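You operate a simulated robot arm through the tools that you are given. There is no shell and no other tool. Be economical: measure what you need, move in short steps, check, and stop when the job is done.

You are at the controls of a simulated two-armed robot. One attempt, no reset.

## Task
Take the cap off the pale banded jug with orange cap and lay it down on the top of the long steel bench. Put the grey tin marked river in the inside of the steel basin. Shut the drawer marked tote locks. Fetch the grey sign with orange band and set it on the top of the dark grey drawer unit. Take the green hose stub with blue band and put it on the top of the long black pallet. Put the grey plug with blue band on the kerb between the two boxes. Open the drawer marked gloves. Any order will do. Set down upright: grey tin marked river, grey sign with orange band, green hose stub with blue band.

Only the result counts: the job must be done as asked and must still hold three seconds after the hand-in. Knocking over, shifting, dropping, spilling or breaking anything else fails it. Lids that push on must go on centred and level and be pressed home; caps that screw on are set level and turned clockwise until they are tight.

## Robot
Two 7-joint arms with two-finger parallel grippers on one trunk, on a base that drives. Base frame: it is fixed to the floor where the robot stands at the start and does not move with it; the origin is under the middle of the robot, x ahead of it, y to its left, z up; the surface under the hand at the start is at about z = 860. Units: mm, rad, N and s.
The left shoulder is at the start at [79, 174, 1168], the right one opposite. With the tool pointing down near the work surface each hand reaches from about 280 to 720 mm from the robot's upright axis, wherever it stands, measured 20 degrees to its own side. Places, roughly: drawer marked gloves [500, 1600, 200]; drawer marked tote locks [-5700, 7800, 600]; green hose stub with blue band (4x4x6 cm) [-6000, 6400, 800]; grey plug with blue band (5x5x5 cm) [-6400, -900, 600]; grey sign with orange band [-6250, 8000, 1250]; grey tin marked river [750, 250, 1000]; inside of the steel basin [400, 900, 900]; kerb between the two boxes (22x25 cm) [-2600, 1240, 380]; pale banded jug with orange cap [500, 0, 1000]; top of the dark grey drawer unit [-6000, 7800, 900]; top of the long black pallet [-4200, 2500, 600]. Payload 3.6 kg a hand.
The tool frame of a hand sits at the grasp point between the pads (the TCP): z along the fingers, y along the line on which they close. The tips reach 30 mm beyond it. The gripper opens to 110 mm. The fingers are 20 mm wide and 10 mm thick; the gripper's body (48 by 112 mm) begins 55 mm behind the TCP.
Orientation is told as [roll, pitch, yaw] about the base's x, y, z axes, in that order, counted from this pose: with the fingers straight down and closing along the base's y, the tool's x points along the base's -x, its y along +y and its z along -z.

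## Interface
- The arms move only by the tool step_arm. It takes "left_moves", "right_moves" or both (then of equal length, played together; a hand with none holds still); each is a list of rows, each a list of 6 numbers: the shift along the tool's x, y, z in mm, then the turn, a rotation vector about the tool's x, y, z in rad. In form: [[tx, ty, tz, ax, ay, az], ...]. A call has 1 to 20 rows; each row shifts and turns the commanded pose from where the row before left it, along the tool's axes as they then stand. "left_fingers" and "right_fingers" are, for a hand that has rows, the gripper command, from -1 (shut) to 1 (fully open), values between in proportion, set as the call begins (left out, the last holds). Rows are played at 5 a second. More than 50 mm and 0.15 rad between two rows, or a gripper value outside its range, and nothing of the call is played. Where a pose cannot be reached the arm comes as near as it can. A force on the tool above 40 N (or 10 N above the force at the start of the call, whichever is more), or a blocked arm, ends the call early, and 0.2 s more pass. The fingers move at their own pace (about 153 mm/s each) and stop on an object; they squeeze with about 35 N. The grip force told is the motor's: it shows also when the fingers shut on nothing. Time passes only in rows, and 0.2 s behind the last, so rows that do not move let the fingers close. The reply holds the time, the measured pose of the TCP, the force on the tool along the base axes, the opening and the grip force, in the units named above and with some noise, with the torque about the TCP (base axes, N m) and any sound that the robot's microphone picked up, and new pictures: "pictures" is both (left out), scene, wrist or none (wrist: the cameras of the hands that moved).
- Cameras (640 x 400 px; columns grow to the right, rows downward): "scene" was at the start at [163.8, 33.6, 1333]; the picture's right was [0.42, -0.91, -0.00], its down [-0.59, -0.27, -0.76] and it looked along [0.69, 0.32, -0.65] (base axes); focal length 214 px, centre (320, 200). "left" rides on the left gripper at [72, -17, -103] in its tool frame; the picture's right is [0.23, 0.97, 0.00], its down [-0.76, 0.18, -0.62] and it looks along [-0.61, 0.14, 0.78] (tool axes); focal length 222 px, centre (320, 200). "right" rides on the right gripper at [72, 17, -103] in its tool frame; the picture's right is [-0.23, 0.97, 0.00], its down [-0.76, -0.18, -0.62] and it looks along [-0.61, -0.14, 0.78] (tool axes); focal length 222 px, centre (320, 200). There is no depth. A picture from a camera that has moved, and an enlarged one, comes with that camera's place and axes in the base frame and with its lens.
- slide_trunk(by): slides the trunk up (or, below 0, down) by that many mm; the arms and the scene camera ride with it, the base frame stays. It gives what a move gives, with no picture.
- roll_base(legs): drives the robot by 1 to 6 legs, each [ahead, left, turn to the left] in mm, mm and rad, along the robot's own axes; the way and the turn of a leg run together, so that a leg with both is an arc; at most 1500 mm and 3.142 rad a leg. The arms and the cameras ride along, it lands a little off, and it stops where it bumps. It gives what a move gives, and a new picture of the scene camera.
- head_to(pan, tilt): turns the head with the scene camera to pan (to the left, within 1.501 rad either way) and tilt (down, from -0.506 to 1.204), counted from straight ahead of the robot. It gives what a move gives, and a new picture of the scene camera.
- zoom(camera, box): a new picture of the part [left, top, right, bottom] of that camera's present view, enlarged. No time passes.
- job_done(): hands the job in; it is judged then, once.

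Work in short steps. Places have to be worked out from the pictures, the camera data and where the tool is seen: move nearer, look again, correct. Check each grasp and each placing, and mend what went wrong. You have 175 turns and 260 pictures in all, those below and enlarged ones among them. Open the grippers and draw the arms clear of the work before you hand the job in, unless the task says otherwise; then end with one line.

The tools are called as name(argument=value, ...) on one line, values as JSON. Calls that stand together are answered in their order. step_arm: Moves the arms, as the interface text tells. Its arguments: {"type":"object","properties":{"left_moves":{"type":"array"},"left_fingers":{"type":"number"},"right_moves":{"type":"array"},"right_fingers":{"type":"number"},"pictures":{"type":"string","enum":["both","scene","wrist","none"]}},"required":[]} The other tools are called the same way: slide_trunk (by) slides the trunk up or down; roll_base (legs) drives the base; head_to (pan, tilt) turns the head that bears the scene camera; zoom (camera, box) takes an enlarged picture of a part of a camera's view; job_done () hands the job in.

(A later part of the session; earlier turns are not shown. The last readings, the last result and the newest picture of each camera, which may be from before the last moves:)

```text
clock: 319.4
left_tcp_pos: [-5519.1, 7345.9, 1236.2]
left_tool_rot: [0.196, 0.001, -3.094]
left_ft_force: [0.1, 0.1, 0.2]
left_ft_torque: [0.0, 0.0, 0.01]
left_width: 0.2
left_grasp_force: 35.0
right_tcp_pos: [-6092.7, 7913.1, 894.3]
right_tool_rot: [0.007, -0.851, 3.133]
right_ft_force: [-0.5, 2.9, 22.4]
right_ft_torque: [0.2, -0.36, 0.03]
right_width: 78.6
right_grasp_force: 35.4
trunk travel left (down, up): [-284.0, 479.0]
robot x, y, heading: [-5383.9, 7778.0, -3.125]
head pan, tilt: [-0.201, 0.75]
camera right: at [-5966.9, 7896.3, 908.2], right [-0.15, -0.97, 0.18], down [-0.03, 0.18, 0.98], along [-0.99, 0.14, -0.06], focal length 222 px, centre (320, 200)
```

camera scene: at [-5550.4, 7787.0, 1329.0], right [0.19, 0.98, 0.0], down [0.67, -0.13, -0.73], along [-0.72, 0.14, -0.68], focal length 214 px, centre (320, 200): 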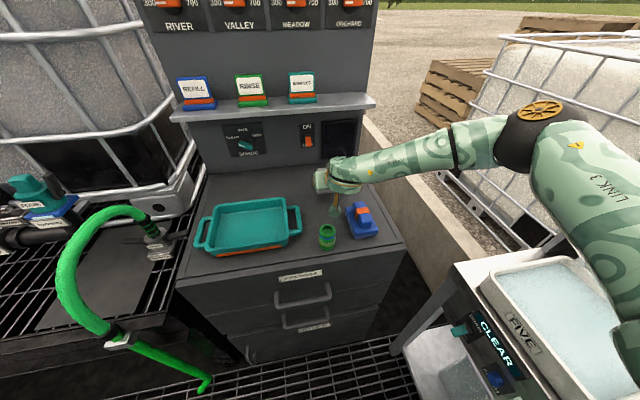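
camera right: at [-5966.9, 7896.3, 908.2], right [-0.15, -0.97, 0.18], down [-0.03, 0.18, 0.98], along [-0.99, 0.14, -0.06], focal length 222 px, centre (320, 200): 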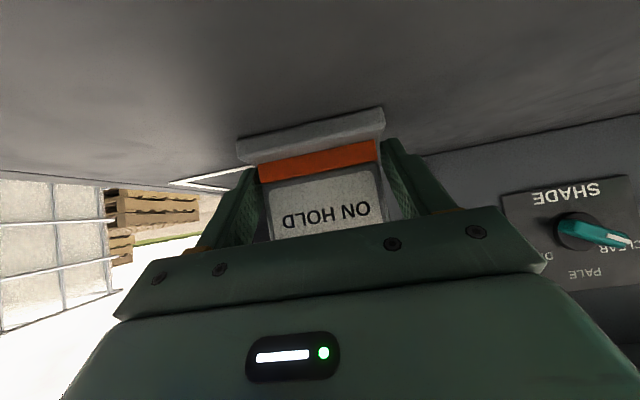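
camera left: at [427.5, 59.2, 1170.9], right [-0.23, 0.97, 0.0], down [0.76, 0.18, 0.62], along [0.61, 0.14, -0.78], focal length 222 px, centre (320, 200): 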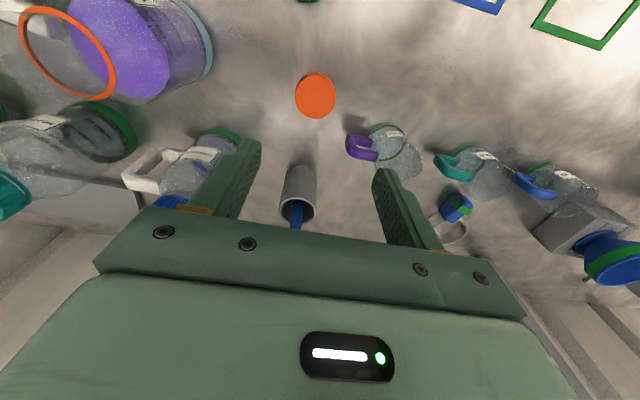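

Touchdown (22 N). I ease, open, and withdraw along the tool axis.

step_arm(right_moves=[[-1, 0, -1, 0, 0, 0], [0, 0, 0, 0, 0, 0], [0, 0, 0, 0, 0, 0], [0, 0, -10, 0, 0, 0], [0, 0, -25, 0, 0, 0], [0, 0, -35, 0, 0, 0], [0, 0, -40, 0, 0, 0], [-10, 0, -40, 0, 0, 0], [-20, 0, -40, 0, 0, 0]], right_fingers=0.9, pictures="both")

```text
clock: 321.4
left_tcp_pos: [-5520.4, 7346.2, 1236.1]
left_tool_rot: [0.196, 0.004, -3.094]
left_ft_force: [-0.5, -1.1, 0.4]
left_ft_torque: [0.03, 0.02, 0.03]
left_width: 0.0
left_grasp_force: 34.6
right_tcp_pos: [-5969.0, 7912.7, 1038.2]
right_tool_rot: [0.004, -0.841, 3.135]
right_ft_force: [-0.5, 0.7, 0.2]
right_ft_torque: [0.04, 0.03, 0.02]
right_width: 104.7
right_grasp_force: 0.1
trunk travel left (down, up): [-284.0, 479.0]
robot x, y, heading: [-5385.2, 7772.3, -3.125]
head pan, tilt: [-0.201, 0.75]
camera scene: at [-5549.2, 7787.0, 1329.2], right [0.19, 0.98, 0.0], down [0.67, -0.13, -0.73], along [-0.72, 0.14, -0.68], focal length 214 px, centre (320, 200)
camera right: at [-5843.9, 7896.1, 1054.0], right [-0.15, -0.97, 0.17], down [-0.04, 0.18, 0.98], along [-0.99, 0.14, -0.07], focal length 222 px, centre (320, 200)
```

scene: 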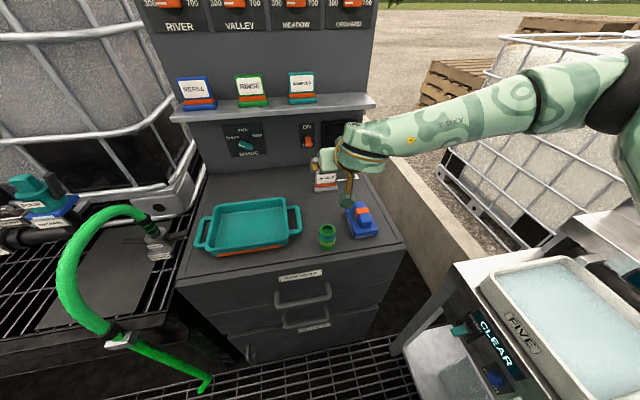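
right: 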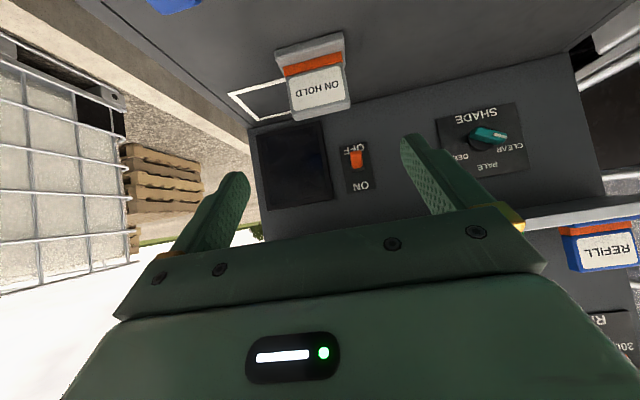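

Sign stands upright on the unit. Now untilt the right hand and go above the stub again.

step_arm(right_moves=[[-22, 0, -20, 0, 0, 0], [-22, 0, -20, 0, 0, 0], [0, 0, 0, 0, 0.14, 0], [0, 0, 0, 0, 0.14, 0], [0, 0, 0, 0, 0.14, 0], [0, 0, 0, 0, 0.14, 0], [0, 0, 0, 0, 0.14, 0], [0, 0, 0, 0, 0.14, 0], [32, 17, 15, 0, 0, 0], [32, 17, 15, 0, 0, 0], [31, 17, 15, 0, 0, 0]], right_fingers=0.4, pictures="wrist")

```text
clock: 323.8
left_tcp_pos: [-5521.1, 7346.4, 1234.8]
left_tool_rot: [0.195, 0.003, -3.093]
left_ft_force: [0.6, -0.3, -0.7]
left_ft_torque: [0.02, -0.01, -0.01]
left_width: 0.0
left_grasp_force: 35.0
right_tcp_pos: [-5874.7, 7863.0, 1052.9]
right_tool_rot: [0.006, 0.0, 3.14]
right_ft_force: [-0.2, -0.2, 0.6]
right_ft_torque: [0.02, 0.0, 0.05]
right_width: 76.8
right_grasp_force: 0.1
trunk travel left (down, up): [-284.0, 479.0]
robot x, y, heading: [-5384.6, 7776.0, -3.124]
head pan, tilt: [-0.201, 0.75]
camera right: at [-5800.6, 7847.1, 1156.7], right [-0.23, -0.97, 0.01], down [-0.76, 0.18, 0.62], along [-0.61, 0.14, -0.78], focal length 222 px, centre (320, 200)
```

right: 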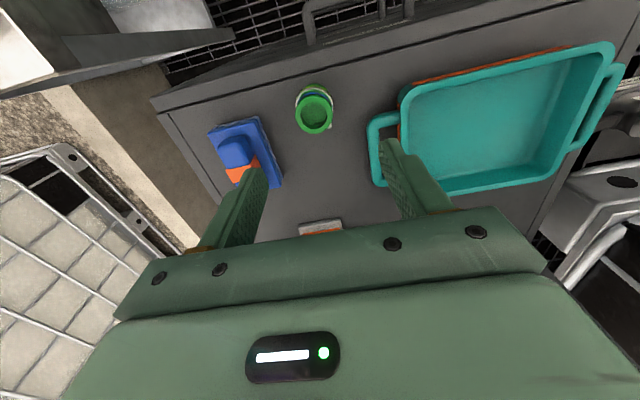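

Stub seen at (-5874,7869). I shift 6 mm, descend and grip it.

step_arm(right_moves=[[0, -6, 30, 0, 0, 0], [0, 0, 40, 0, 0, 0], [0, 0, 40, 0, 0, 0], [0, 0, 30, 0, 0, 0], [0, 0, 15, 0, 0, 0], [0, 0, 5, 0, 0, 0]], pictures="wrist")

step_arm(right_moves=[[0, 0, 0, 0, 0, 0], [0, 0, 0, 0, 0, 0], [0, 0, 0, 0, 0, 0], [0, 0, -3, 0, 0, 0], [0, 0, -7, 0, 0, 0], [0, 0, -14, 0, 0, 0], [0, 0, -20, 0, 0, 0], [0, 0, -25, 0, 0, 0], [0, 0, -30, 0, 0, 0], [0, 0, -30, 0, 0, 0], [0, 0, -30, 0, 0, 0], [0, 0, -30, 0, 0, 0]], right_fingers=-1, pictures="wrist")

```text
clock: 325.2
left_tcp_pos: [-5520.7, 7346.0, 1235.1]
left_tool_rot: [0.196, 0.004, -3.092]
left_ft_force: [-0.1, 0.6, -0.3]
left_ft_torque: [0.01, 0.01, -0.01]
left_width: 0.0
left_grasp_force: 35.3
right_tcp_pos: [-5875.2, 7867.2, 891.5]
right_tool_rot: [0.004, -0.004, 3.141]
right_ft_force: [1.0, 0.3, -0.3]
right_ft_torque: [-0.03, -0.03, -0.03]
right_width: 77.1
right_grasp_force: 0.0
trunk travel left (down, up): [-284.0, 479.0]
robot x, y, heading: [-5384.5, 7774.1, -3.128]
head pan, tilt: [-0.201, 0.75]
camera right: at [-5801.0, 7852.1, 994.9], right [-0.23, -0.97, 0.0], down [-0.76, 0.18, 0.62], along [-0.61, 0.14, -0.78], focal length 222 px, centre (320, 200)
```

right: 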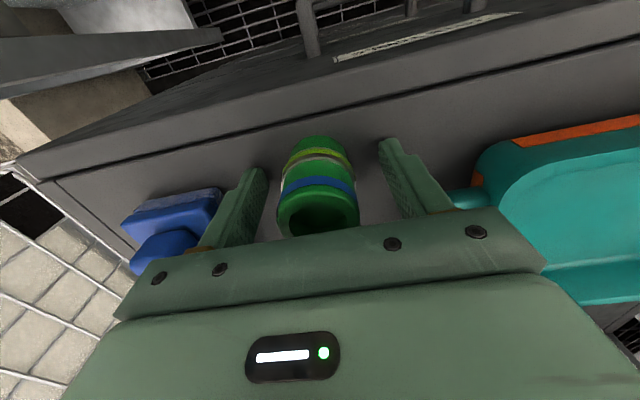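

```text
clock: 327.8
left_tcp_pos: [-5521.7, 7345.2, 1235.4]
left_tool_rot: [0.194, 0.002, -3.092]
left_ft_force: [0.1, 0.5, -0.3]
left_ft_torque: [0.04, 0.0, -0.02]
left_width: 0.1
left_grasp_force: 35.5
right_tcp_pos: [-5876.1, 7866.9, 1081.7]
right_tool_rot: [0.003, -0.002, 3.141]
right_ft_force: [0.3, -0.2, -0.1]
right_ft_torque: [0.03, -0.01, 0.01]
right_width: 38.3
right_grasp_force: 35.3
trunk travel left (down, up): [-284.0, 479.0]
robot x, y, heading: [-5387.9, 7774.3, -3.129]
head pan, tilt: [-0.201, 0.75]
camera right: at [-5802.0, 7851.7, 1185.3], right [-0.23, -0.97, 0.0], down [-0.76, 0.18, 0.62], along [-0.61, 0.14, -0.78], focal length 222 px, centre (320, 200)
```

right: 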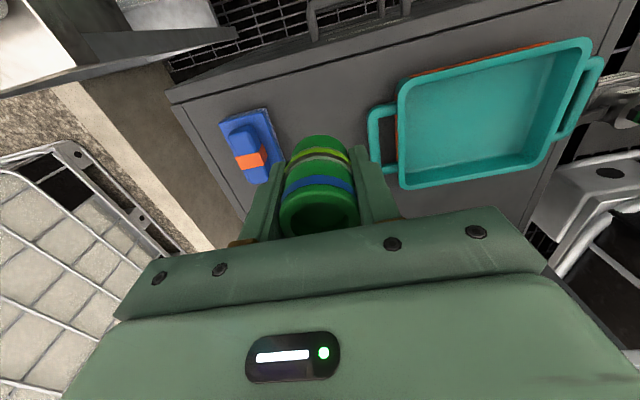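

Stub is in hand again. I back off and strafe left along the aisle to y≈4300.

roll_base(legs=[[-290, 0, 0], [0, 1200, 0], [0, 1200, 0], [0, 1000, 0]])

head_to(pan=1.35, tilt=0.4)

```text
clock: 346.1
left_tcp_pos: [-5224.4, 3928.1, 1234.8]
left_tool_rot: [0.197, 0.003, -3.1]
left_ft_force: [0.7, 0.5, -0.3]
left_ft_torque: [0.03, -0.03, -0.02]
left_width: 0.1
left_grasp_force: 35.0
right_tcp_pos: [-5573.2, 4451.4, 1080.4]
right_tool_rot: [0.002, -0.004, 3.134]
right_ft_force: [0.4, 0.1, -0.6]
right_ft_torque: [0.02, 0.0, -0.03]
right_width: 38.3
right_grasp_force: 35.1
trunk travel left (down, up): [-284.0, 479.0]
robot x, y, heading: [-5084.9, 4357.0, -3.133]
head pan, tilt: [-0.201, 0.75]
camera scene: at [-5249.2, 4369.4, 1329.0], right [0.19, 0.98, 0.0], down [0.67, -0.13, -0.73], along [-0.72, 0.14, -0.68], focal length 214 px, centre (320, 200)
```

scene: 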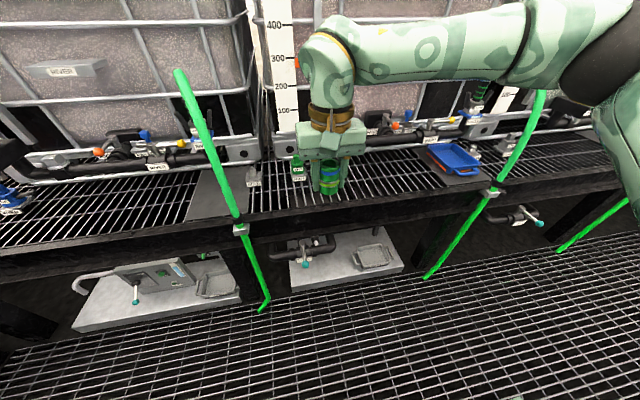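

```text
clock: 347.7
left_tcp_pos: [-5223.5, 3927.9, 1234.5]
left_tool_rot: [0.194, 0.002, -3.101]
left_ft_force: [-1.0, -1.0, -0.7]
left_ft_torque: [-0.02, 0.03, -0.01]
left_width: 0.0
left_grasp_force: 35.5
right_tcp_pos: [-5574.1, 4452.8, 1081.7]
right_tool_rot: [0.004, -0.005, 3.132]
right_ft_force: [-0.3, 0.9, -0.3]
right_ft_torque: [0.0, -0.01, -0.03]
right_width: 38.2
right_grasp_force: 35.2
trunk travel left (down, up): [-284.0, 479.0]
robot x, y, heading: [-5083.6, 4358.2, -3.136]
head pan, tilt: [1.349, 0.4]
camera scene: at [-5187.7, 4263.3, 1360.1], right [-0.98, 0.21, 0.0], down [0.08, 0.38, -0.92], along [-0.2, -0.9, -0.39], focal length 214 px, centre (320, 200)
```

scene: 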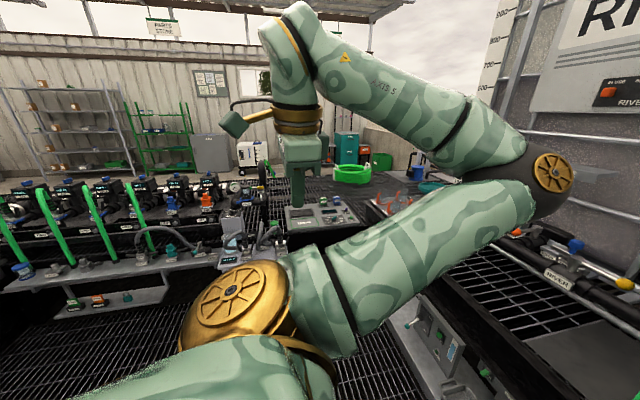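

I zoom on the region where the long black pallet should be (px ~150,214).

zoom(camera="scene", box=[0, 120, 300, 330])

```text
1.90 times, centred on (150, 225) of scene
camera zoom: at [-5187.7, 4263.3, 1360.1], right [-0.98, 0.21, 0.0], down [0.08, 0.38, -0.92], along [-0.2, -0.9, -0.39], focal length 408 px, centre (644, 152)
```

zoom: 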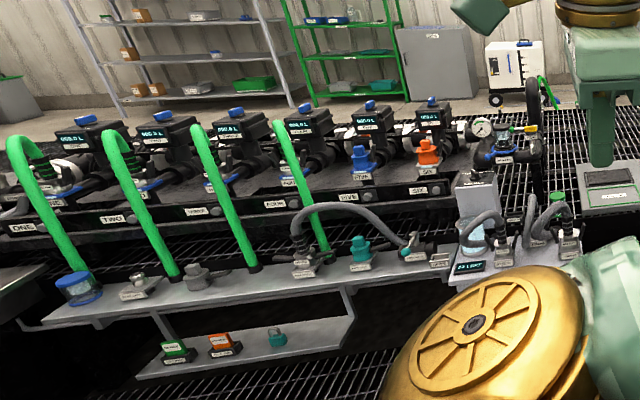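

The pumps ONE–SIX stand on the long black pallet (front y≈2700, z≈600). I back to x≈-4300, turn to face it (-y) and approach.

roll_base(legs=[[-830, 0, 0], [0, 0, 1.565], [500, 0, 0]])

head_to(pan=0.0, tilt=0.5)

```text
clock: 358.5
left_tcp_pos: [-3790.8, 3748.3, 1236.0]
left_tool_rot: [0.195, 0.005, -1.504]
left_ft_force: [0.0, -0.3, -0.1]
left_ft_torque: [0.03, -0.01, -0.03]
left_width: 0.0
left_grasp_force: 35.2
right_tcp_pos: [-4305.0, 3384.4, 1080.4]
right_tool_rot: [0.003, -0.001, -1.554]
right_ft_force: [0.8, 0.3, -0.3]
right_ft_torque: [-0.02, -0.01, 0.04]
right_width: 38.1
right_grasp_force: 34.9
trunk travel left (down, up): [-284.0, 479.0]
robot x, y, heading: [-4223.4, 3875.0, -1.536]
head pan, tilt: [1.349, 0.4]
camera scene: at [-4127.8, 3771.8, 1360.0], right [-0.19, -0.98, 0.0], down [-0.38, 0.07, -0.92], along [0.9, -0.17, -0.39], focal length 214 px, centre (320, 200)
```

scene: 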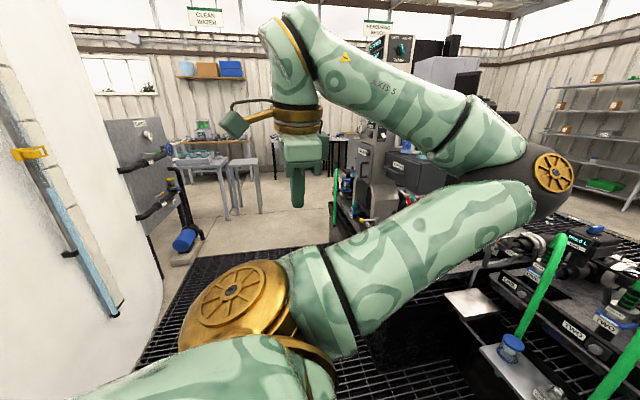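

```text
clock: 360.0
left_tcp_pos: [-3790.3, 3747.9, 1234.5]
left_tool_rot: [0.196, 0.002, -1.503]
left_ft_force: [0.2, 0.6, 1.3]
left_ft_torque: [-0.02, 0.03, 0.01]
left_width: 0.0
left_grasp_force: 35.0
right_tcp_pos: [-4305.3, 3384.6, 1081.4]
right_tool_rot: [0.005, -0.004, -1.554]
right_ft_force: [0.1, 0.5, -0.9]
right_ft_torque: [-0.03, 0.03, 0.03]
right_width: 38.2
right_grasp_force: 35.0
trunk travel left (down, up): [-284.0, 479.0]
robot x, y, heading: [-4222.6, 3877.4, -1.54]
head pan, tilt: [0.0, 0.499]
camera scene: at [-4215.7, 3699.0, 1350.9], right [-1.0, -0.03, 0.0], down [-0.02, 0.48, -0.88], along [0.03, -0.88, -0.48], focal length 214 px, centre (320, 200)
```

scene: 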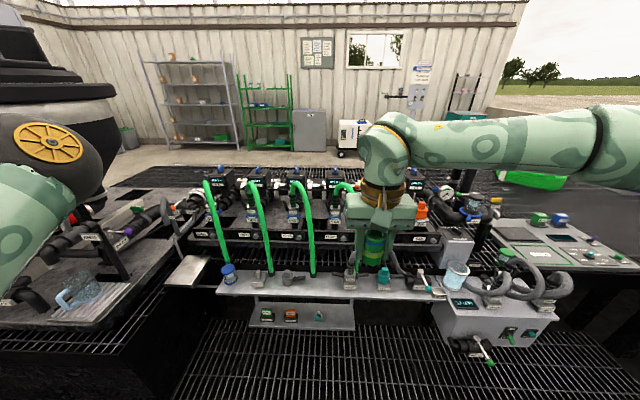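

zoom(camera="scene", box=[150, 160, 470, 340])

```text
2.00 times, centred on (310, 250) of scene
camera zoom: at [-4215.7, 3699.0, 1350.9], right [-1.0, -0.03, 0.0], down [-0.02, 0.48, -0.88], along [0.03, -0.88, -0.48], focal length 429 px, centre (340, 100)
```

zoom: 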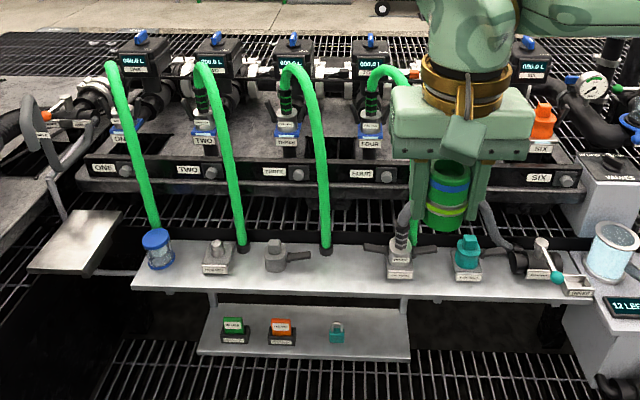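

Best free spot on the deck: between FIVE and SIX (no hoses there), around x≈-4540. I strafe right 200 and go ahead 300, then look down.

roll_base(legs=[[0, -200, -0.03], [300, 0, 0]])

head_to(pan=-0.25, tilt=0.7)

```text
clock: 363.3
left_tcp_pos: [-3996.4, 3419.7, 1235.9]
left_tool_rot: [0.197, 0.006, -1.531]
left_ft_force: [-0.4, -1.0, -0.1]
left_ft_torque: [0.0, 0.03, 0.0]
left_width: 0.0
left_grasp_force: 34.4
right_tcp_pos: [-4520.7, 3070.1, 1080.9]
right_tool_rot: [0.005, -0.001, -1.581]
right_ft_force: [-0.4, -0.7, -0.6]
right_ft_torque: [0.01, -0.01, -0.01]
right_width: 38.0
right_grasp_force: 34.7
trunk travel left (down, up): [-284.0, 479.0]
robot x, y, heading: [-4423.4, 3562.8, -1.563]
head pan, tilt: [0.0, 0.499]
camera scene: at [-4422.7, 3381.9, 1350.8], right [-1.0, -0.01, 0.0], down [0.0, 0.48, -0.88], along [0.0, -0.88, -0.48], focal length 214 px, centre (320, 200)
```

scene: 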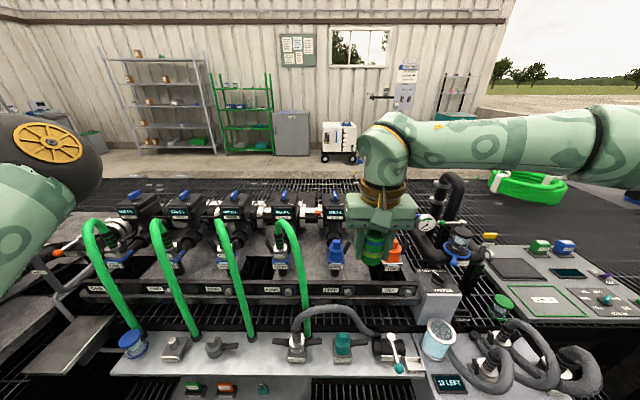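

```text
clock: 364.1
left_tcp_pos: [-3996.5, 3421.3, 1235.3]
left_tool_rot: [0.198, 0.001, -1.532]
left_ft_force: [0.3, 0.4, -0.1]
left_ft_torque: [0.0, 0.0, -0.02]
left_width: 0.0
left_grasp_force: 35.3
right_tcp_pos: [-4521.6, 3071.1, 1081.8]
right_tool_rot: [0.004, -0.004, -1.581]
right_ft_force: [-0.7, 0.2, -1.6]
right_ft_torque: [-0.01, -0.02, -0.01]
right_width: 38.1
right_grasp_force: 34.6
trunk travel left (down, up): [-284.0, 479.0]
robot x, y, heading: [-4428.3, 3562.3, -1.565]
head pan, tilt: [-0.25, 0.7]
camera scene: at [-4443.7, 3391.6, 1333.3], right [-0.97, 0.24, 0.0], down [0.16, 0.63, -0.77], along [-0.18, -0.74, -0.64], focal length 214 px, centre (320, 200)
```

scene: 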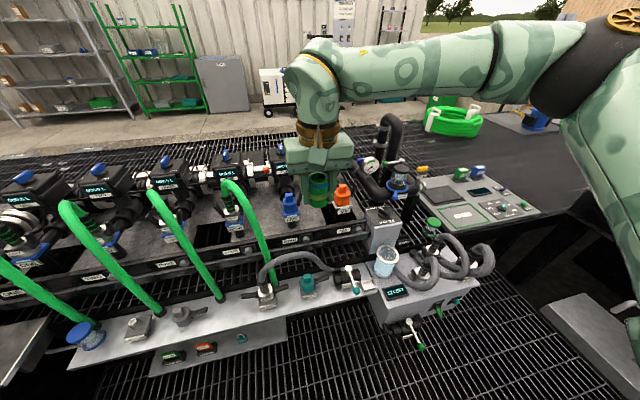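

I drive 120 mm closer, lower the trunk 200 mm for reach, and move the hand right and forward over the deck to look with the wrist camera.

roll_base(legs=[[120, 0, 0]])

slide_trunk(by=-150)

step_arm(right_moves=[[-15, -15, 0, 0, 0, 0], [-25, -20, 0, 0, 0, 0], [-30, -20, 0, 0, 0, 0], [-30, -15, 0, 0, 0, 0], [-25, -10, 0, 0, 0, 0]], pictures="both")

```text
clock: 365.4
left_tcp_pos: [-3996.3, 3296.1, 1235.7]
left_tool_rot: [0.196, 0.004, -1.53]
left_ft_force: [-0.2, -1.4, 0.2]
left_ft_torque: [0.1, 0.03, 0.07]
left_width: 0.2
left_grasp_force: 35.0
right_tcp_pos: [-4521.5, 2946.9, 1079.4]
right_tool_rot: [0.004, -0.002, -1.58]
right_ft_force: [-0.3, -0.2, -1.0]
right_ft_torque: [0.05, 0.01, -0.02]
right_width: 38.1
right_grasp_force: 34.8
trunk travel left (down, up): [-284.0, 479.0]
robot x, y, heading: [-4423.6, 3436.5, -1.565]
head pan, tilt: [-0.25, 0.7]
camera scene: at [-4443.3, 3266.3, 1333.0], right [-0.97, 0.24, 0.0], down [0.16, 0.63, -0.76], along [-0.19, -0.74, -0.65], focal length 214 px, centre (320, 200)
```

scene: 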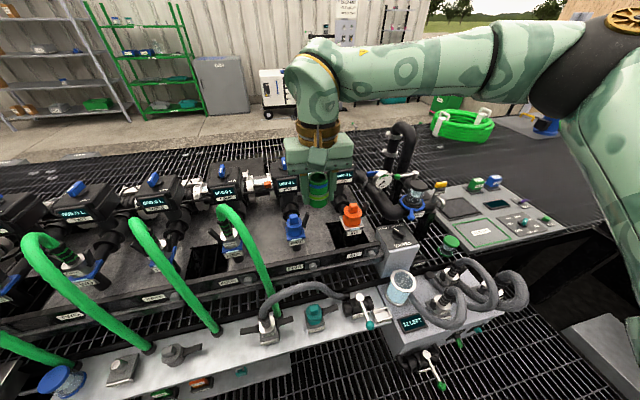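

```text
clock: 367.1
left_tcp_pos: [-3996.9, 3296.9, 1085.7]
left_tool_rot: [0.195, 0.003, -1.531]
left_ft_force: [0.6, -0.5, -0.5]
left_ft_torque: [-0.01, -0.01, -0.03]
left_width: 0.1
left_grasp_force: 34.6
right_tcp_pos: [-4520.8, 2949.6, 931.9]
right_tool_rot: [0.003, -0.005, -1.583]
right_ft_force: [0.4, 0.9, -0.5]
right_ft_torque: [0.02, 0.01, 0.05]
right_width: 38.0
right_grasp_force: 34.6
trunk travel left (down, up): [-134.0, 629.0]
robot x, y, heading: [-4421.8, 3439.6, -1.569]
head pan, tilt: [-0.25, 0.7]
```

```text
clock: 368.3
left_tcp_pos: [-3995.9, 3296.8, 1085.1]
left_tool_rot: [0.194, 0.003, -1.53]
left_ft_force: [-0.4, 0.4, 0.1]
left_ft_torque: [-0.06, -0.01, 0.01]
left_width: 0.1
left_grasp_force: 35.3
right_tcp_pos: [-4603.1, 2821.6, 930.9]
right_tool_rot: [0.003, -0.004, -1.581]
right_ft_force: [-0.3, -0.3, -0.2]
right_ft_torque: [0.02, -0.01, 0.01]
right_width: 37.8
right_grasp_force: 35.5
trunk travel left (down, up): [-134.0, 629.0]
robot x, y, heading: [-4425.5, 3437.4, -1.567]
head pan, tilt: [-0.25, 0.7]
camera scene: at [-4443.1, 3188.5, 1176.6], right [-0.97, 0.24, 0.0], down [0.16, 0.63, -0.76], along [-0.19, -0.74, -0.64], focal length 214 px, centre (320, 200)
camera right: at [-4585.0, 2895.3, 1034.4], right [0.97, -0.24, 0.0], down [-0.19, -0.76, 0.62], along [-0.14, -0.61, -0.78], focal length 222 px, centre (320, 200)
```

scene: 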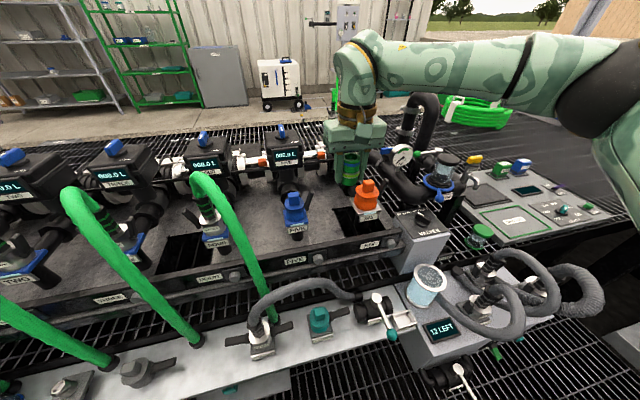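
right: 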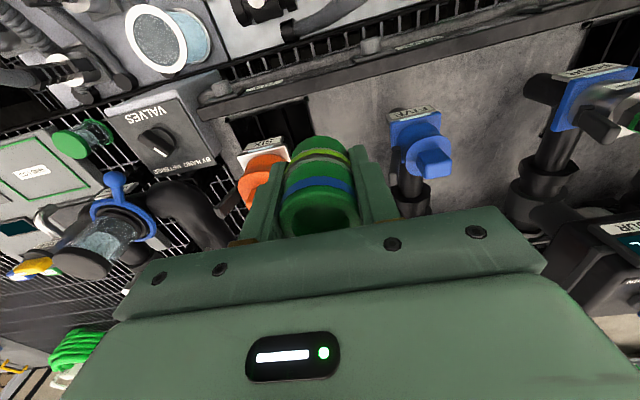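

I see the deck plate between SIX (orange) and FIVE (blue), with a hole near SIX. I move 65 mm farther and 28 mm left, to hang over plain deck, and lower partway.

step_arm(right_moves=[[-15, 8, 0, 0, 0, 0], [-25, 10, 10, 0, 0, 0], [-25, 10, 20, 0, 0, 0], [0, 0, 30, 0, 0, 0], [0, 0, 30, 0, 0, 0], [0, 0, 20, 0, 0, 0]], pictures="both")

```text
clock: 369.7
left_tcp_pos: [-3996.7, 3296.4, 1085.6]
left_tool_rot: [0.195, 0.005, -1.53]
left_ft_force: [0.7, -0.9, -0.6]
left_ft_torque: [0.03, -0.01, 0.02]
left_width: 0.2
left_grasp_force: 34.7
right_tcp_pos: [-4576.4, 2764.2, 827.1]
right_tool_rot: [0.004, -0.001, -1.582]
right_ft_force: [-0.3, -0.1, -0.2]
right_ft_torque: [0.02, 0.01, -0.03]
right_width: 38.1
right_grasp_force: 34.9
right hand out of reach, approached as far as the arm can: row 3
trunk travel left (down, up): [-134.0, 629.0]
robot x, y, heading: [-4421.3, 3439.6, -1.567]
head pan, tilt: [-0.25, 0.7]
camera scene: at [-4443.1, 3188.3, 1176.5], right [-0.97, 0.24, 0.0], down [0.16, 0.63, -0.76], along [-0.19, -0.74, -0.64], focal length 214 px, centre (320, 200)
camera right: at [-4559.1, 2838.3, 931.3], right [0.97, -0.24, 0.0], down [-0.19, -0.76, 0.62], along [-0.15, -0.61, -0.78], focal length 222 px, centre (320, 200)
```

scene: 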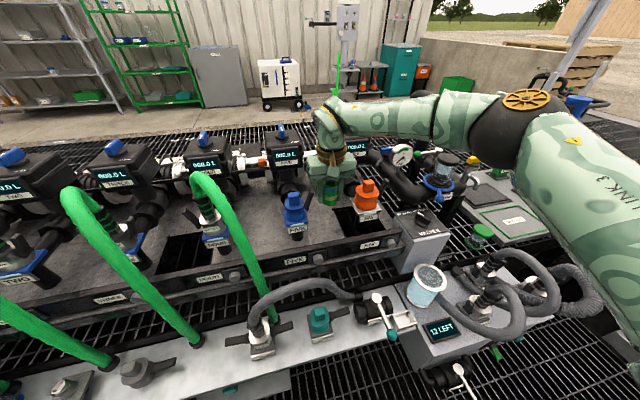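
right: 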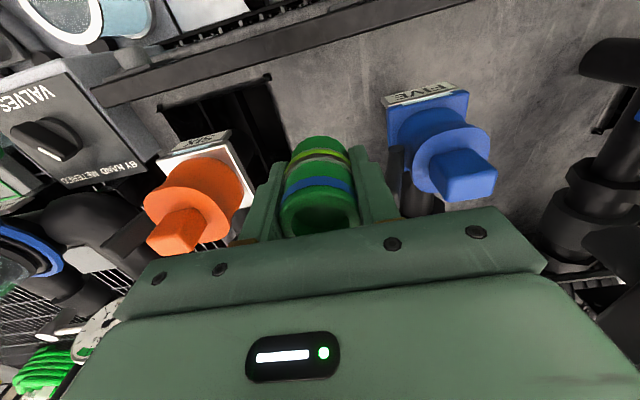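

Below the stub is plain deck with ≥28 mm margin to the hole. I lower on, with small rows at the end.

step_arm(right_moves=[[0, 2, 20, 0, 0, 0], [0, 0, 25, 0, 0, 0], [0, 0, 25, 0, 0, 0], [0, 0, 15, 0, 0, 0], [0, 0, 4, 0, 0, 0], [0, 0, 4, 0, 0, 0], [0, 0, 4, 0, 0, 0], [0, 0, 4, 0, 0, 0], [0, 0, 4, 0, 0, 0], [0, 0, 4, 0, 0, 0], [0, 0, 4, 0, 0, 0], [0, 0, 4, 0, 0, 0], [0, 0, 4, 0, 0, 0], [0, 0, 4, 0, 0, 0], [0, 0, 4, 0, 0, 0]], pictures="wrist")

```text
clock: 370.7
left_tcp_pos: [-3997.4, 3300.0, 1087.6]
left_tool_rot: [0.196, 0.0, -1.534]
left_ft_force: [0.4, -0.1, -0.1]
left_ft_torque: [0.01, 0.0, 0.0]
left_width: 0.1
left_grasp_force: 34.8
right_tcp_pos: [-4579.8, 2761.6, 760.9]
right_tool_rot: [0.014, -0.026, -1.594]
right_ft_force: [-8.8, 12.1, 28.3]
right_ft_torque: [-1.3, -1.86, 0.36]
right_width: 38.0
right_grasp_force: 34.8
trunk travel left (down, up): [-134.0, 629.0]
robot x, y, heading: [-4425.8, 3440.4, -1.568]
head pan, tilt: [-0.25, 0.7]
stopped in row 4 (right hand): the force on the tool passed its limit at 51 N (the readings are from after the stop); the commanded pose is now the measured one
camera right: at [-4562.1, 2837.1, 862.8], right [0.97, -0.25, 0.02], down [-0.2, -0.74, 0.64], along [-0.14, -0.62, -0.77], focal length 222 px, centre (320, 200)
```

right: 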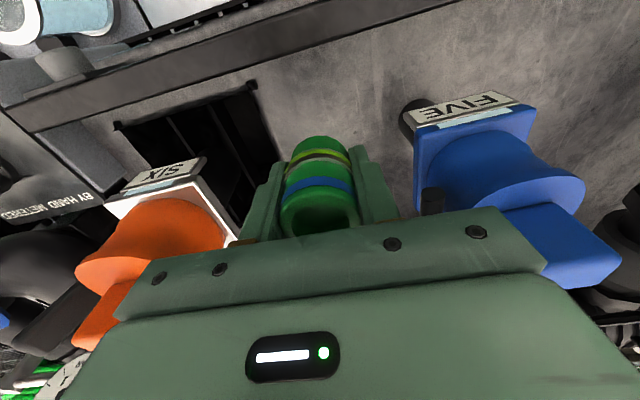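

The torque shows the gripper body's corner touched the FIVE plug. I raise 45 mm and yaw the hand 90° so it is narrow between the plugs.

step_arm(right_moves=[[0, -5, -10, 0, 0, 0], [0, 0, -20, 0, 0, 0], [0, 0, -20, 0.01, 0.02, 0], [0, 0, 0, 0, 0, 0.15], [0, 0, 0, 0, 0, 0.15], [0, 0, 0, 0, 0, 0.15], [0, 0, 0, 0, 0, 0.15], [0, 0, 0, 0, 0, 0.15], [0, 0, 0, 0, 0, 0.15], [0, 0, 0, 0, 0, 0.15], [0, 0, 0, 0, 0, 0.15], [0, 0, 0, 0, 0, 0.15], [0, 0, 0, 0, 0, 0.15], [0, 0, 0, 0, 0, 0.07]], pictures="both")

```text
clock: 373.7
left_tcp_pos: [-3997.5, 3295.2, 1085.6]
left_tool_rot: [0.196, 0.003, -1.533]
left_ft_force: [1.0, -0.5, 0.6]
left_ft_torque: [0.03, 0.02, -0.03]
left_width: 0.1
left_grasp_force: 34.8
right_tcp_pos: [-4583.9, 2760.5, 805.2]
right_tool_rot: [-0.002, 0.001, 3.121]
right_ft_force: [0.2, -0.4, -0.2]
right_ft_torque: [0.01, 0.0, 0.02]
right_width: 38.2
right_grasp_force: 34.7
trunk travel left (down, up): [-134.0, 629.0]
robot x, y, heading: [-4424.8, 3438.2, -1.569]
head pan, tilt: [-0.25, 0.7]
camera scene: at [-4443.5, 3188.7, 1176.6], right [-0.97, 0.24, 0.0], down [0.16, 0.63, -0.76], along [-0.19, -0.74, -0.64], focal length 214 px, centre (320, 200)
camera right: at [-4511.4, 2743.8, 908.7], right [-0.25, -0.97, 0.0], down [-0.76, 0.19, 0.62], along [-0.6, 0.16, -0.78], focal length 222 px, centre (320, 200)
```

scene: 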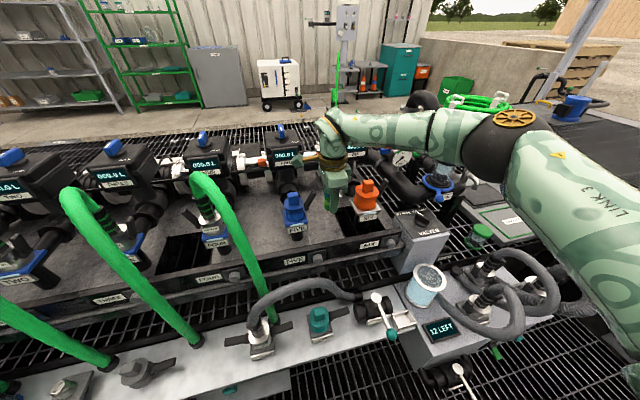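
right: 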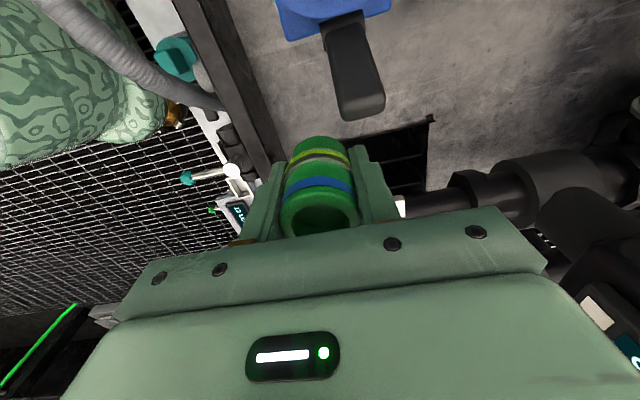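

A lever of the FIVE plug lies close behind, and the plug is tall. There's a 90 mm deck strip nearer the front rail: I shift to about (-4593,2785) and lower gently.

step_arm(right_moves=[[-4, -12, 0, 0, 0, 0], [-5, -12.5, 0, 0, 0, 0], [0, 0, 10, 0, 0, 0], [0, 0, 10, 0, 0, 0], [0, 0, 10, 0, 0, 0], [0, 0, 6, 0, 0, 0], [0, 0, 5, 0, 0, 0], [0, 0, 4, 0, 0, 0], [0, 0, 4, 0, 0, 0], [0, 0, 4, 0, 0, 0], [0, 0, 4, 0, 0, 0], [0, 0, 4, 0, 0, 0], [0, 0, 4, 0, 0, 0], [0, 0, 4, 0, 0, 0], [0, 0, 4, 0, 0, 0]], pictures="wrist")

```text
clock: 376.9
left_tcp_pos: [-3996.6, 3296.9, 1085.3]
left_tool_rot: [0.194, 0.003, -1.532]
left_ft_force: [0.6, -0.4, -0.2]
left_ft_torque: [0.02, -0.02, 0.0]
left_width: 0.0
left_grasp_force: 34.5
right_tcp_pos: [-4591.8, 2787.3, 732.2]
right_tool_rot: [-0.003, 0.001, 3.124]
right_ft_force: [0.1, 0.0, -0.6]
right_ft_torque: [-0.03, 0.03, 0.01]
right_width: 38.3
right_grasp_force: 34.7
trunk travel left (down, up): [-134.0, 629.0]
robot x, y, heading: [-4428.3, 3439.8, -1.565]
head pan, tilt: [-0.25, 0.7]
camera right: at [-4519.7, 2769.6, 835.7], right [-0.24, -0.97, 0.0], down [-0.76, 0.19, 0.62], along [-0.6, 0.15, -0.78], focal length 222 px, centre (320, 200)
```

right: 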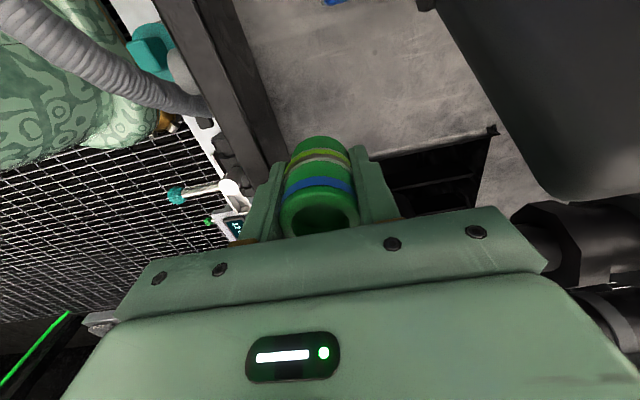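

The landing spot is plain deck between rail and hole. I shift 7 mm away from the hole and keep lowering.

step_arm(right_moves=[[7, 0, 0, 0, 0, 0], [0, 0, 4, 0, 0, 0], [0, 0, 4, 0, 0, 0], [0, 0, 4, 0, 0, 0], [0, 0, 4, 0, 0, 0], [0, 0, 4, 0, 0, 0], [0, 0, 4, 0, 0, 0], [0, 0, 4, 0, 0, 0], [0, 0, 4, 0, 0, 0], [0, 0, 3, 0, 0, 0], [0, 0, 3, 0, 0, 0], [0, 0, 3, 0, 0, 0], [0, 0, 3, 0, 0, 0], [0, 0, 3, 0, 0, 0], [0, 0, 3, 0, 0, 0]], pictures="wrist")

```text
clock: 380.1
left_tcp_pos: [-3996.8, 3298.1, 1086.2]
left_tool_rot: [0.195, 0.0, -1.533]
left_ft_force: [-0.6, 0.4, -0.5]
left_ft_torque: [-0.03, -0.02, -0.01]
left_width: 0.2
left_grasp_force: 34.6
right_tcp_pos: [-4585.1, 2785.7, 684.9]
right_tool_rot: [0.003, 0.004, 3.123]
right_ft_force: [0.1, 1.9, 15.8]
right_ft_torque: [-0.56, -1.33, 0.1]
right_width: 38.0
right_grasp_force: 34.9
trunk travel left (down, up): [-134.0, 629.0]
robot x, y, heading: [-4424.9, 3440.5, -1.57]
head pan, tilt: [-0.25, 0.7]
camera right: at [-4513.3, 2768.8, 789.0], right [-0.24, -0.97, 0.0], down [-0.76, 0.19, 0.62], along [-0.6, 0.15, -0.78], focal length 222 px, centre (320, 200)
```

right: 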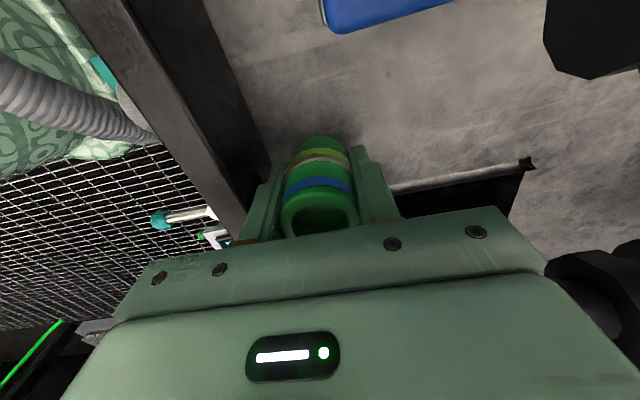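

The torque points to the wrist camera housing touching the FIVE plug. I raise 45 mm and turn the hand 2.4 rad the other way so the camera sits on the free side.

step_arm(right_moves=[[0, 0, -15, 0, 0, 0], [0, 0, -15, 0, 0, 0], [0, 0, -15, 0, 0, 0], [0, 0, 0, 0, 0, -0.148], [0, 0, 0, 0, 0, -0.148], [0, 0, 0, 0, 0, -0.148], [0, 0, 0, 0, 0, -0.148], [0, 0, 0, 0, 0, -0.148], [0, 0, 0, 0, 0, -0.148], [0, 0, 0, 0, 0, -0.148], [0, 0, 0, 0, 0, -0.148], [0, 0, 0, 0, 0, -0.148], [0, 0, 0, 0, 0, -0.148], [0, 0, 0, 0, 0, -0.148], [0, 0, 0, 0, 0, -0.148], [0, 0, 0, 0, 0, -0.148], [0, 0, 0, 0, 0, -0.148], [0, 0, 0, 0, 0, -0.148], [0, 0, 0, 0, 0, -0.148]], pictures="both")

```text
clock: 384.1
left_tcp_pos: [-3996.3, 3295.1, 1085.5]
left_tool_rot: [0.196, 0.005, -1.533]
left_ft_force: [0.2, -0.2, -0.7]
left_ft_torque: [0.04, -0.02, -0.02]
left_width: 0.2
left_grasp_force: 34.8
right_tcp_pos: [-4603.6, 2798.7, 731.4]
right_tool_rot: [-0.013, -0.019, -1.252]
right_ft_force: [-0.9, -0.5, -0.7]
right_ft_torque: [0.02, -0.02, 0.03]
right_width: 38.0
right_grasp_force: 35.0
right hand out of reach, approached as far as the arm can: row 16, 17, 18, 19
trunk travel left (down, up): [-134.0, 629.0]
robot x, y, heading: [-4423.6, 3438.7, -1.565]
head pan, tilt: [-0.25, 0.7]
camera scene: at [-4443.5, 3188.6, 1176.6], right [-0.97, 0.24, 0.0], down [0.16, 0.63, -0.76], along [-0.19, -0.74, -0.64], focal length 214 px, centre (320, 200)
camera right: at [-4608.8, 2875.5, 834.4], right [1.0, 0.09, -0.01], down [0.07, -0.77, 0.64], along [0.05, -0.64, -0.77], focal length 222 px, centre (320, 200)
```

scene: 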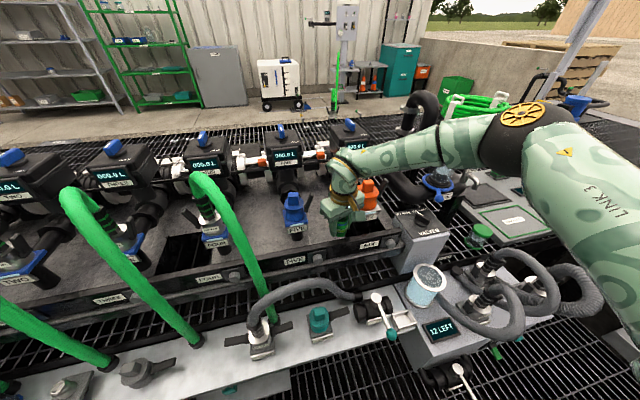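
right: 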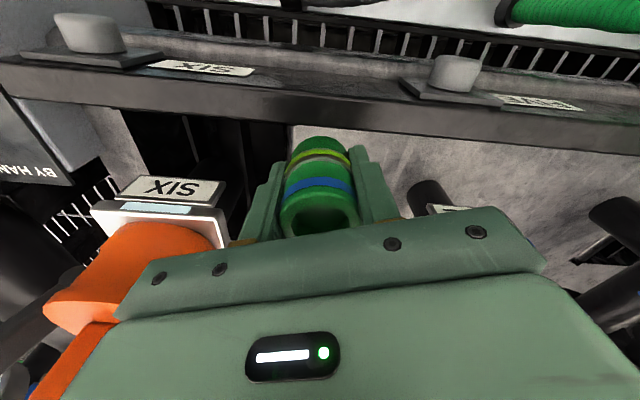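

Now I move 18 mm off the rail and 15 mm from the hole, then lower onto the deck.

step_arm(right_moves=[[-11, 4.3, 0, 0, 0, 0], [-11, 4.3, 0, 0, 0, 0], [0, 0, 5, 0, 0, 0], [0, 0, 5, 0, 0, 0], [0, 0, 5, 0, 0, 0], [0, 0, 5, 0, 0, 0], [0, 0, 5, 0, 0, 0]], pictures="wrist")

```text
clock: 385.7
left_tcp_pos: [-3996.3, 3295.2, 1085.9]
left_tool_rot: [0.195, 0.004, -1.533]
left_ft_force: [0.2, -0.8, -0.2]
left_ft_torque: [-0.01, 0.02, 0.01]
left_width: 0.0
left_grasp_force: 35.3
right_tcp_pos: [-4604.2, 2797.1, 706.8]
right_tool_rot: [-0.014, -0.021, -1.252]
right_ft_force: [-0.3, -0.4, -1.1]
right_ft_torque: [-0.01, -0.02, 0.0]
right_width: 38.3
right_grasp_force: 34.9
right hand out of reach, approached as far as the arm can: row 1, 2
trunk travel left (down, up): [-134.0, 629.0]
robot x, y, heading: [-4422.9, 3440.1, -1.565]
head pan, tilt: [-0.25, 0.7]
camera right: at [-4609.5, 2874.8, 809.1], right [1.0, 0.09, -0.01], down [0.07, -0.76, 0.64], along [0.05, -0.64, -0.77], focal length 222 px, centre (320, 200)
```

right: 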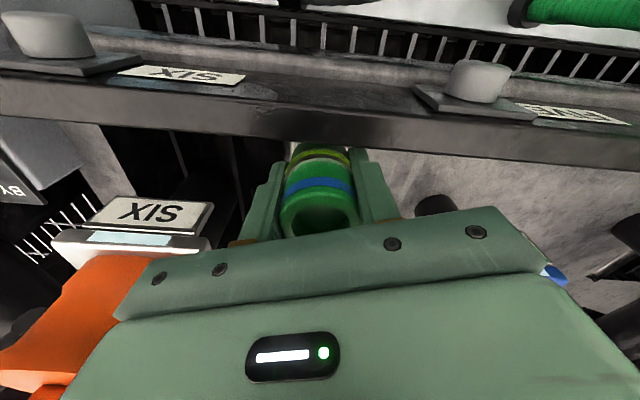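

At reach limit. I raise 30 mm and drive the base 40 mm closer, then look.

step_arm(right_moves=[[0, 0, -15, 0, 0, 0], [0, 0, -15, 0, 0, 0]], pictures="none")

roll_base(legs=[[40, 15, 0]])

step_arm(right_moves=[[0, 4, 0, 0, 0, 0], [0, 0, 5, 0, 0, 0]], pictures="wrist")

```text
clock: 386.3
left_tcp_pos: [-3996.2, 3296.6, 1085.7]
left_tool_rot: [0.195, 0.004, -1.532]
left_ft_force: [-0.1, 0.8, 0.4]
left_ft_torque: [0.0, -0.03, 0.01]
left_width: 0.2
left_grasp_force: 35.0
right_tcp_pos: [-4603.6, 2798.9, 737.1]
right_tool_rot: [-0.013, -0.016, -1.251]
right_ft_force: [0.6, -1.4, -0.4]
right_ft_torque: [-0.03, -0.02, 0.01]
right_width: 38.2
right_grasp_force: 35.0
trunk travel left (down, up): [-134.0, 629.0]
robot x, y, heading: [-4422.3, 3439.3, -1.567]
head pan, tilt: [-0.25, 0.7]
```

```text
clock: 387.2
left_tcp_pos: [-3983.1, 3257.9, 1085.2]
left_tool_rot: [0.196, 0.007, -1.529]
left_ft_force: [-0.3, -0.7, -0.6]
left_ft_torque: [0.06, 0.01, -0.02]
left_width: 0.0
left_grasp_force: 34.8
right_tcp_pos: [-4588.6, 2758.2, 735.6]
right_tool_rot: [-0.014, -0.018, -1.248]
right_ft_force: [0.5, -0.4, -0.1]
right_ft_torque: [0.04, -0.03, -0.01]
right_width: 38.2
right_grasp_force: 35.3
trunk travel left (down, up): [-134.0, 629.0]
robot x, y, heading: [-4410.7, 3399.5, -1.567]
head pan, tilt: [-0.25, 0.7]
camera scene: at [-4429.1, 3148.5, 1176.1], right [-0.97, 0.24, 0.0], down [0.16, 0.63, -0.76], along [-0.18, -0.74, -0.65], focal length 214 px, centre (320, 200)
```

scene: 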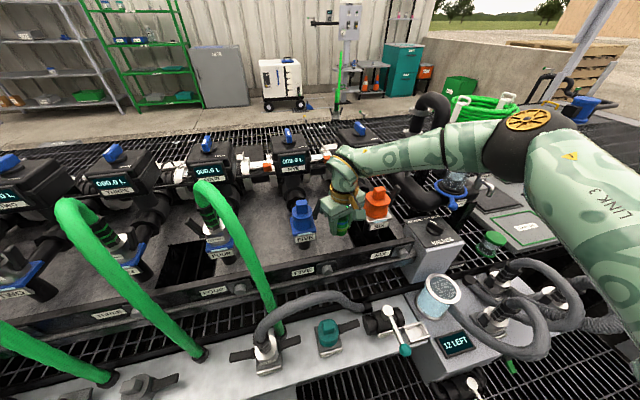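

```text
clock: 387.8
left_tcp_pos: [-3981.5, 3259.1, 1085.4]
left_tool_rot: [0.196, 0.005, -1.528]
left_ft_force: [0.2, -0.6, -0.4]
left_ft_torque: [0.02, 0.01, -0.02]
left_width: 0.0
left_grasp_force: 35.0
right_tcp_pos: [-4584.9, 2760.9, 731.3]
right_tool_rot: [-0.015, -0.017, -1.25]
right_ft_force: [0.3, -0.6, -0.4]
right_ft_torque: [0.0, -0.01, -0.01]
right_width: 38.1
right_grasp_force: 34.9
trunk travel left (down, up): [-134.0, 629.0]
robot x, y, heading: [-4409.5, 3398.3, -1.572]
head pan, tilt: [-0.25, 0.7]
camera right: at [-4589.2, 2838.0, 833.7], right [1.0, 0.09, -0.01], down [0.08, -0.77, 0.64], along [0.05, -0.64, -0.77], focal length 222 px, centre (320, 200)
```

right: 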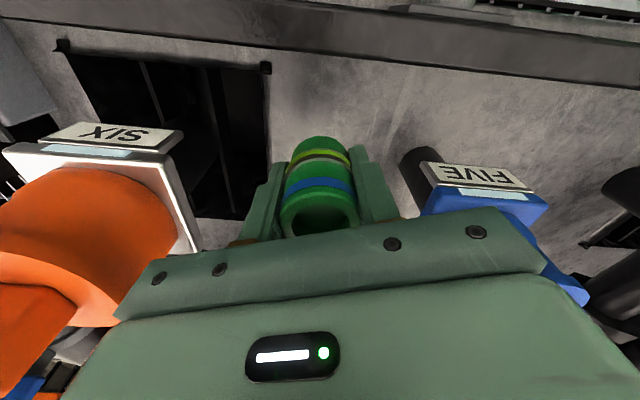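

Good: clear deck below, hole and rail both away. I shift 10 mm toward the rail for margin and lower until contact.

step_arm(right_moves=[[10, 0, 0, 0, 0, 0], [0, 0, 5, 0, 0, 0], [0, 0, 5, 0, 0, 0], [0, 0, 5, 0, 0, 0], [0, 0, 5, 0, 0, 0], [0, 0, 5, 0, 0, 0], [0, 0, 4, 0, 0, 0], [0, 0, 4, 0, 0, 0], [0, 0, 4, 0, 0, 0], [0, 0, 3, 0, 0, 0], [0, 0, 3, 0, 0, 0], [0, 0, 3, 0, 0, 0], [0, 0, 3, 0, 0, 0], [0, 0, 3, 0, 0, 0], [0, 0, 3, 0, 0, 0], [0, 0, 3, 0, 0, 0]], pictures="wrist")

```text
clock: 391.2
left_tcp_pos: [-3981.4, 3258.7, 1085.7]
left_tool_rot: [0.195, 0.004, -1.529]
left_ft_force: [0.2, -0.3, -0.3]
left_ft_torque: [-0.03, 0.03, 0.03]
left_width: 0.0
left_grasp_force: 34.8
right_tcp_pos: [-4587.8, 2770.5, 673.7]
right_tool_rot: [-0.012, -0.017, -1.249]
right_ft_force: [0.1, 1.3, -0.2]
right_ft_torque: [-0.02, -0.04, -0.01]
right_width: 38.4
right_grasp_force: 35.1
trunk travel left (down, up): [-134.0, 629.0]
robot x, y, heading: [-4411.6, 3402.7, -1.567]
head pan, tilt: [-0.25, 0.7]
camera right: at [-4593.0, 2846.9, 775.8], right [1.0, 0.09, -0.01], down [0.08, -0.77, 0.64], along [0.05, -0.64, -0.77], focal length 222 px, centre (320, 200)
```

right: 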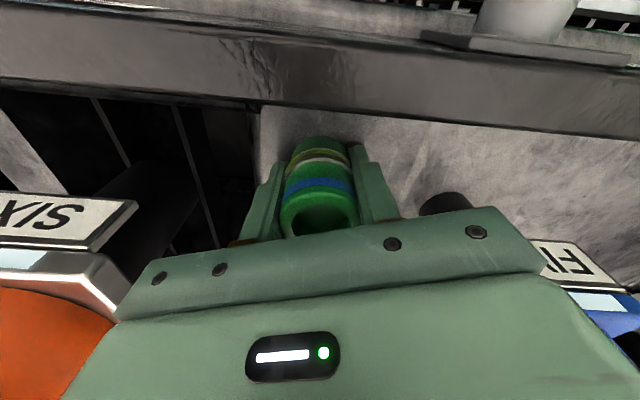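

step_arm(right_moves=[[0, 0, 3, 0, 0, 0], [0, 0, 3, 0, 0, 0], [0, 0, 3, 0, 0, 0], [0, 0, 3, 0, 0, 0], [0, 0, 3, 0, 0, 0], [0, 0, 3, 0, 0, 0], [0, 0, 3, 0, 0, 0], [0, 0, 3, 0, 0, 0]], pictures="wrist")

```text
clock: 392.1
left_tcp_pos: [-3982.8, 3262.6, 1086.0]
left_tool_rot: [0.195, 0.002, -1.533]
left_ft_force: [-0.9, 0.1, 0.8]
left_ft_torque: [-0.03, 0.03, 0.01]
left_width: 0.0
left_grasp_force: 34.7
right_tcp_pos: [-4587.6, 2770.6, 671.7]
right_tool_rot: [-0.012, -0.025, -1.255]
right_ft_force: [-2.7, 12.5, 24.9]
right_ft_torque: [0.84, 0.0, 0.07]
right_width: 38.3
right_grasp_force: 35.1
trunk travel left (down, up): [-134.0, 629.0]
robot x, y, heading: [-4408.4, 3401.1, -1.564]
head pan, tilt: [-0.25, 0.7]
stopped in row 4 (right hand): the force on the tool passed its limit at 43 N (the readings are from after the stop); the commanded pose is now the measured one
camera right: at [-4592.7, 2848.2, 773.1], right [1.0, 0.09, -0.01], down [0.07, -0.76, 0.65], along [0.05, -0.64, -0.76], focal length 222 px, centre (320, 200)
```

right: 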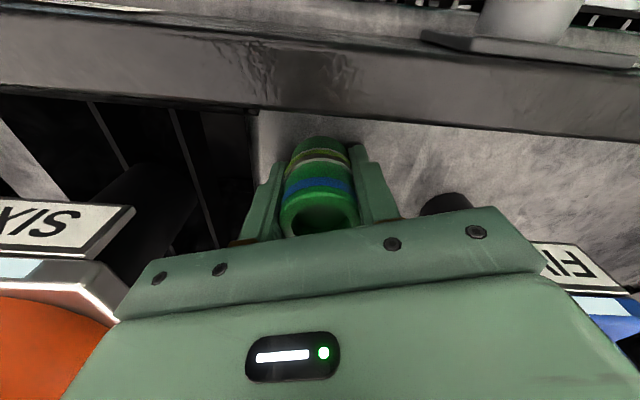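

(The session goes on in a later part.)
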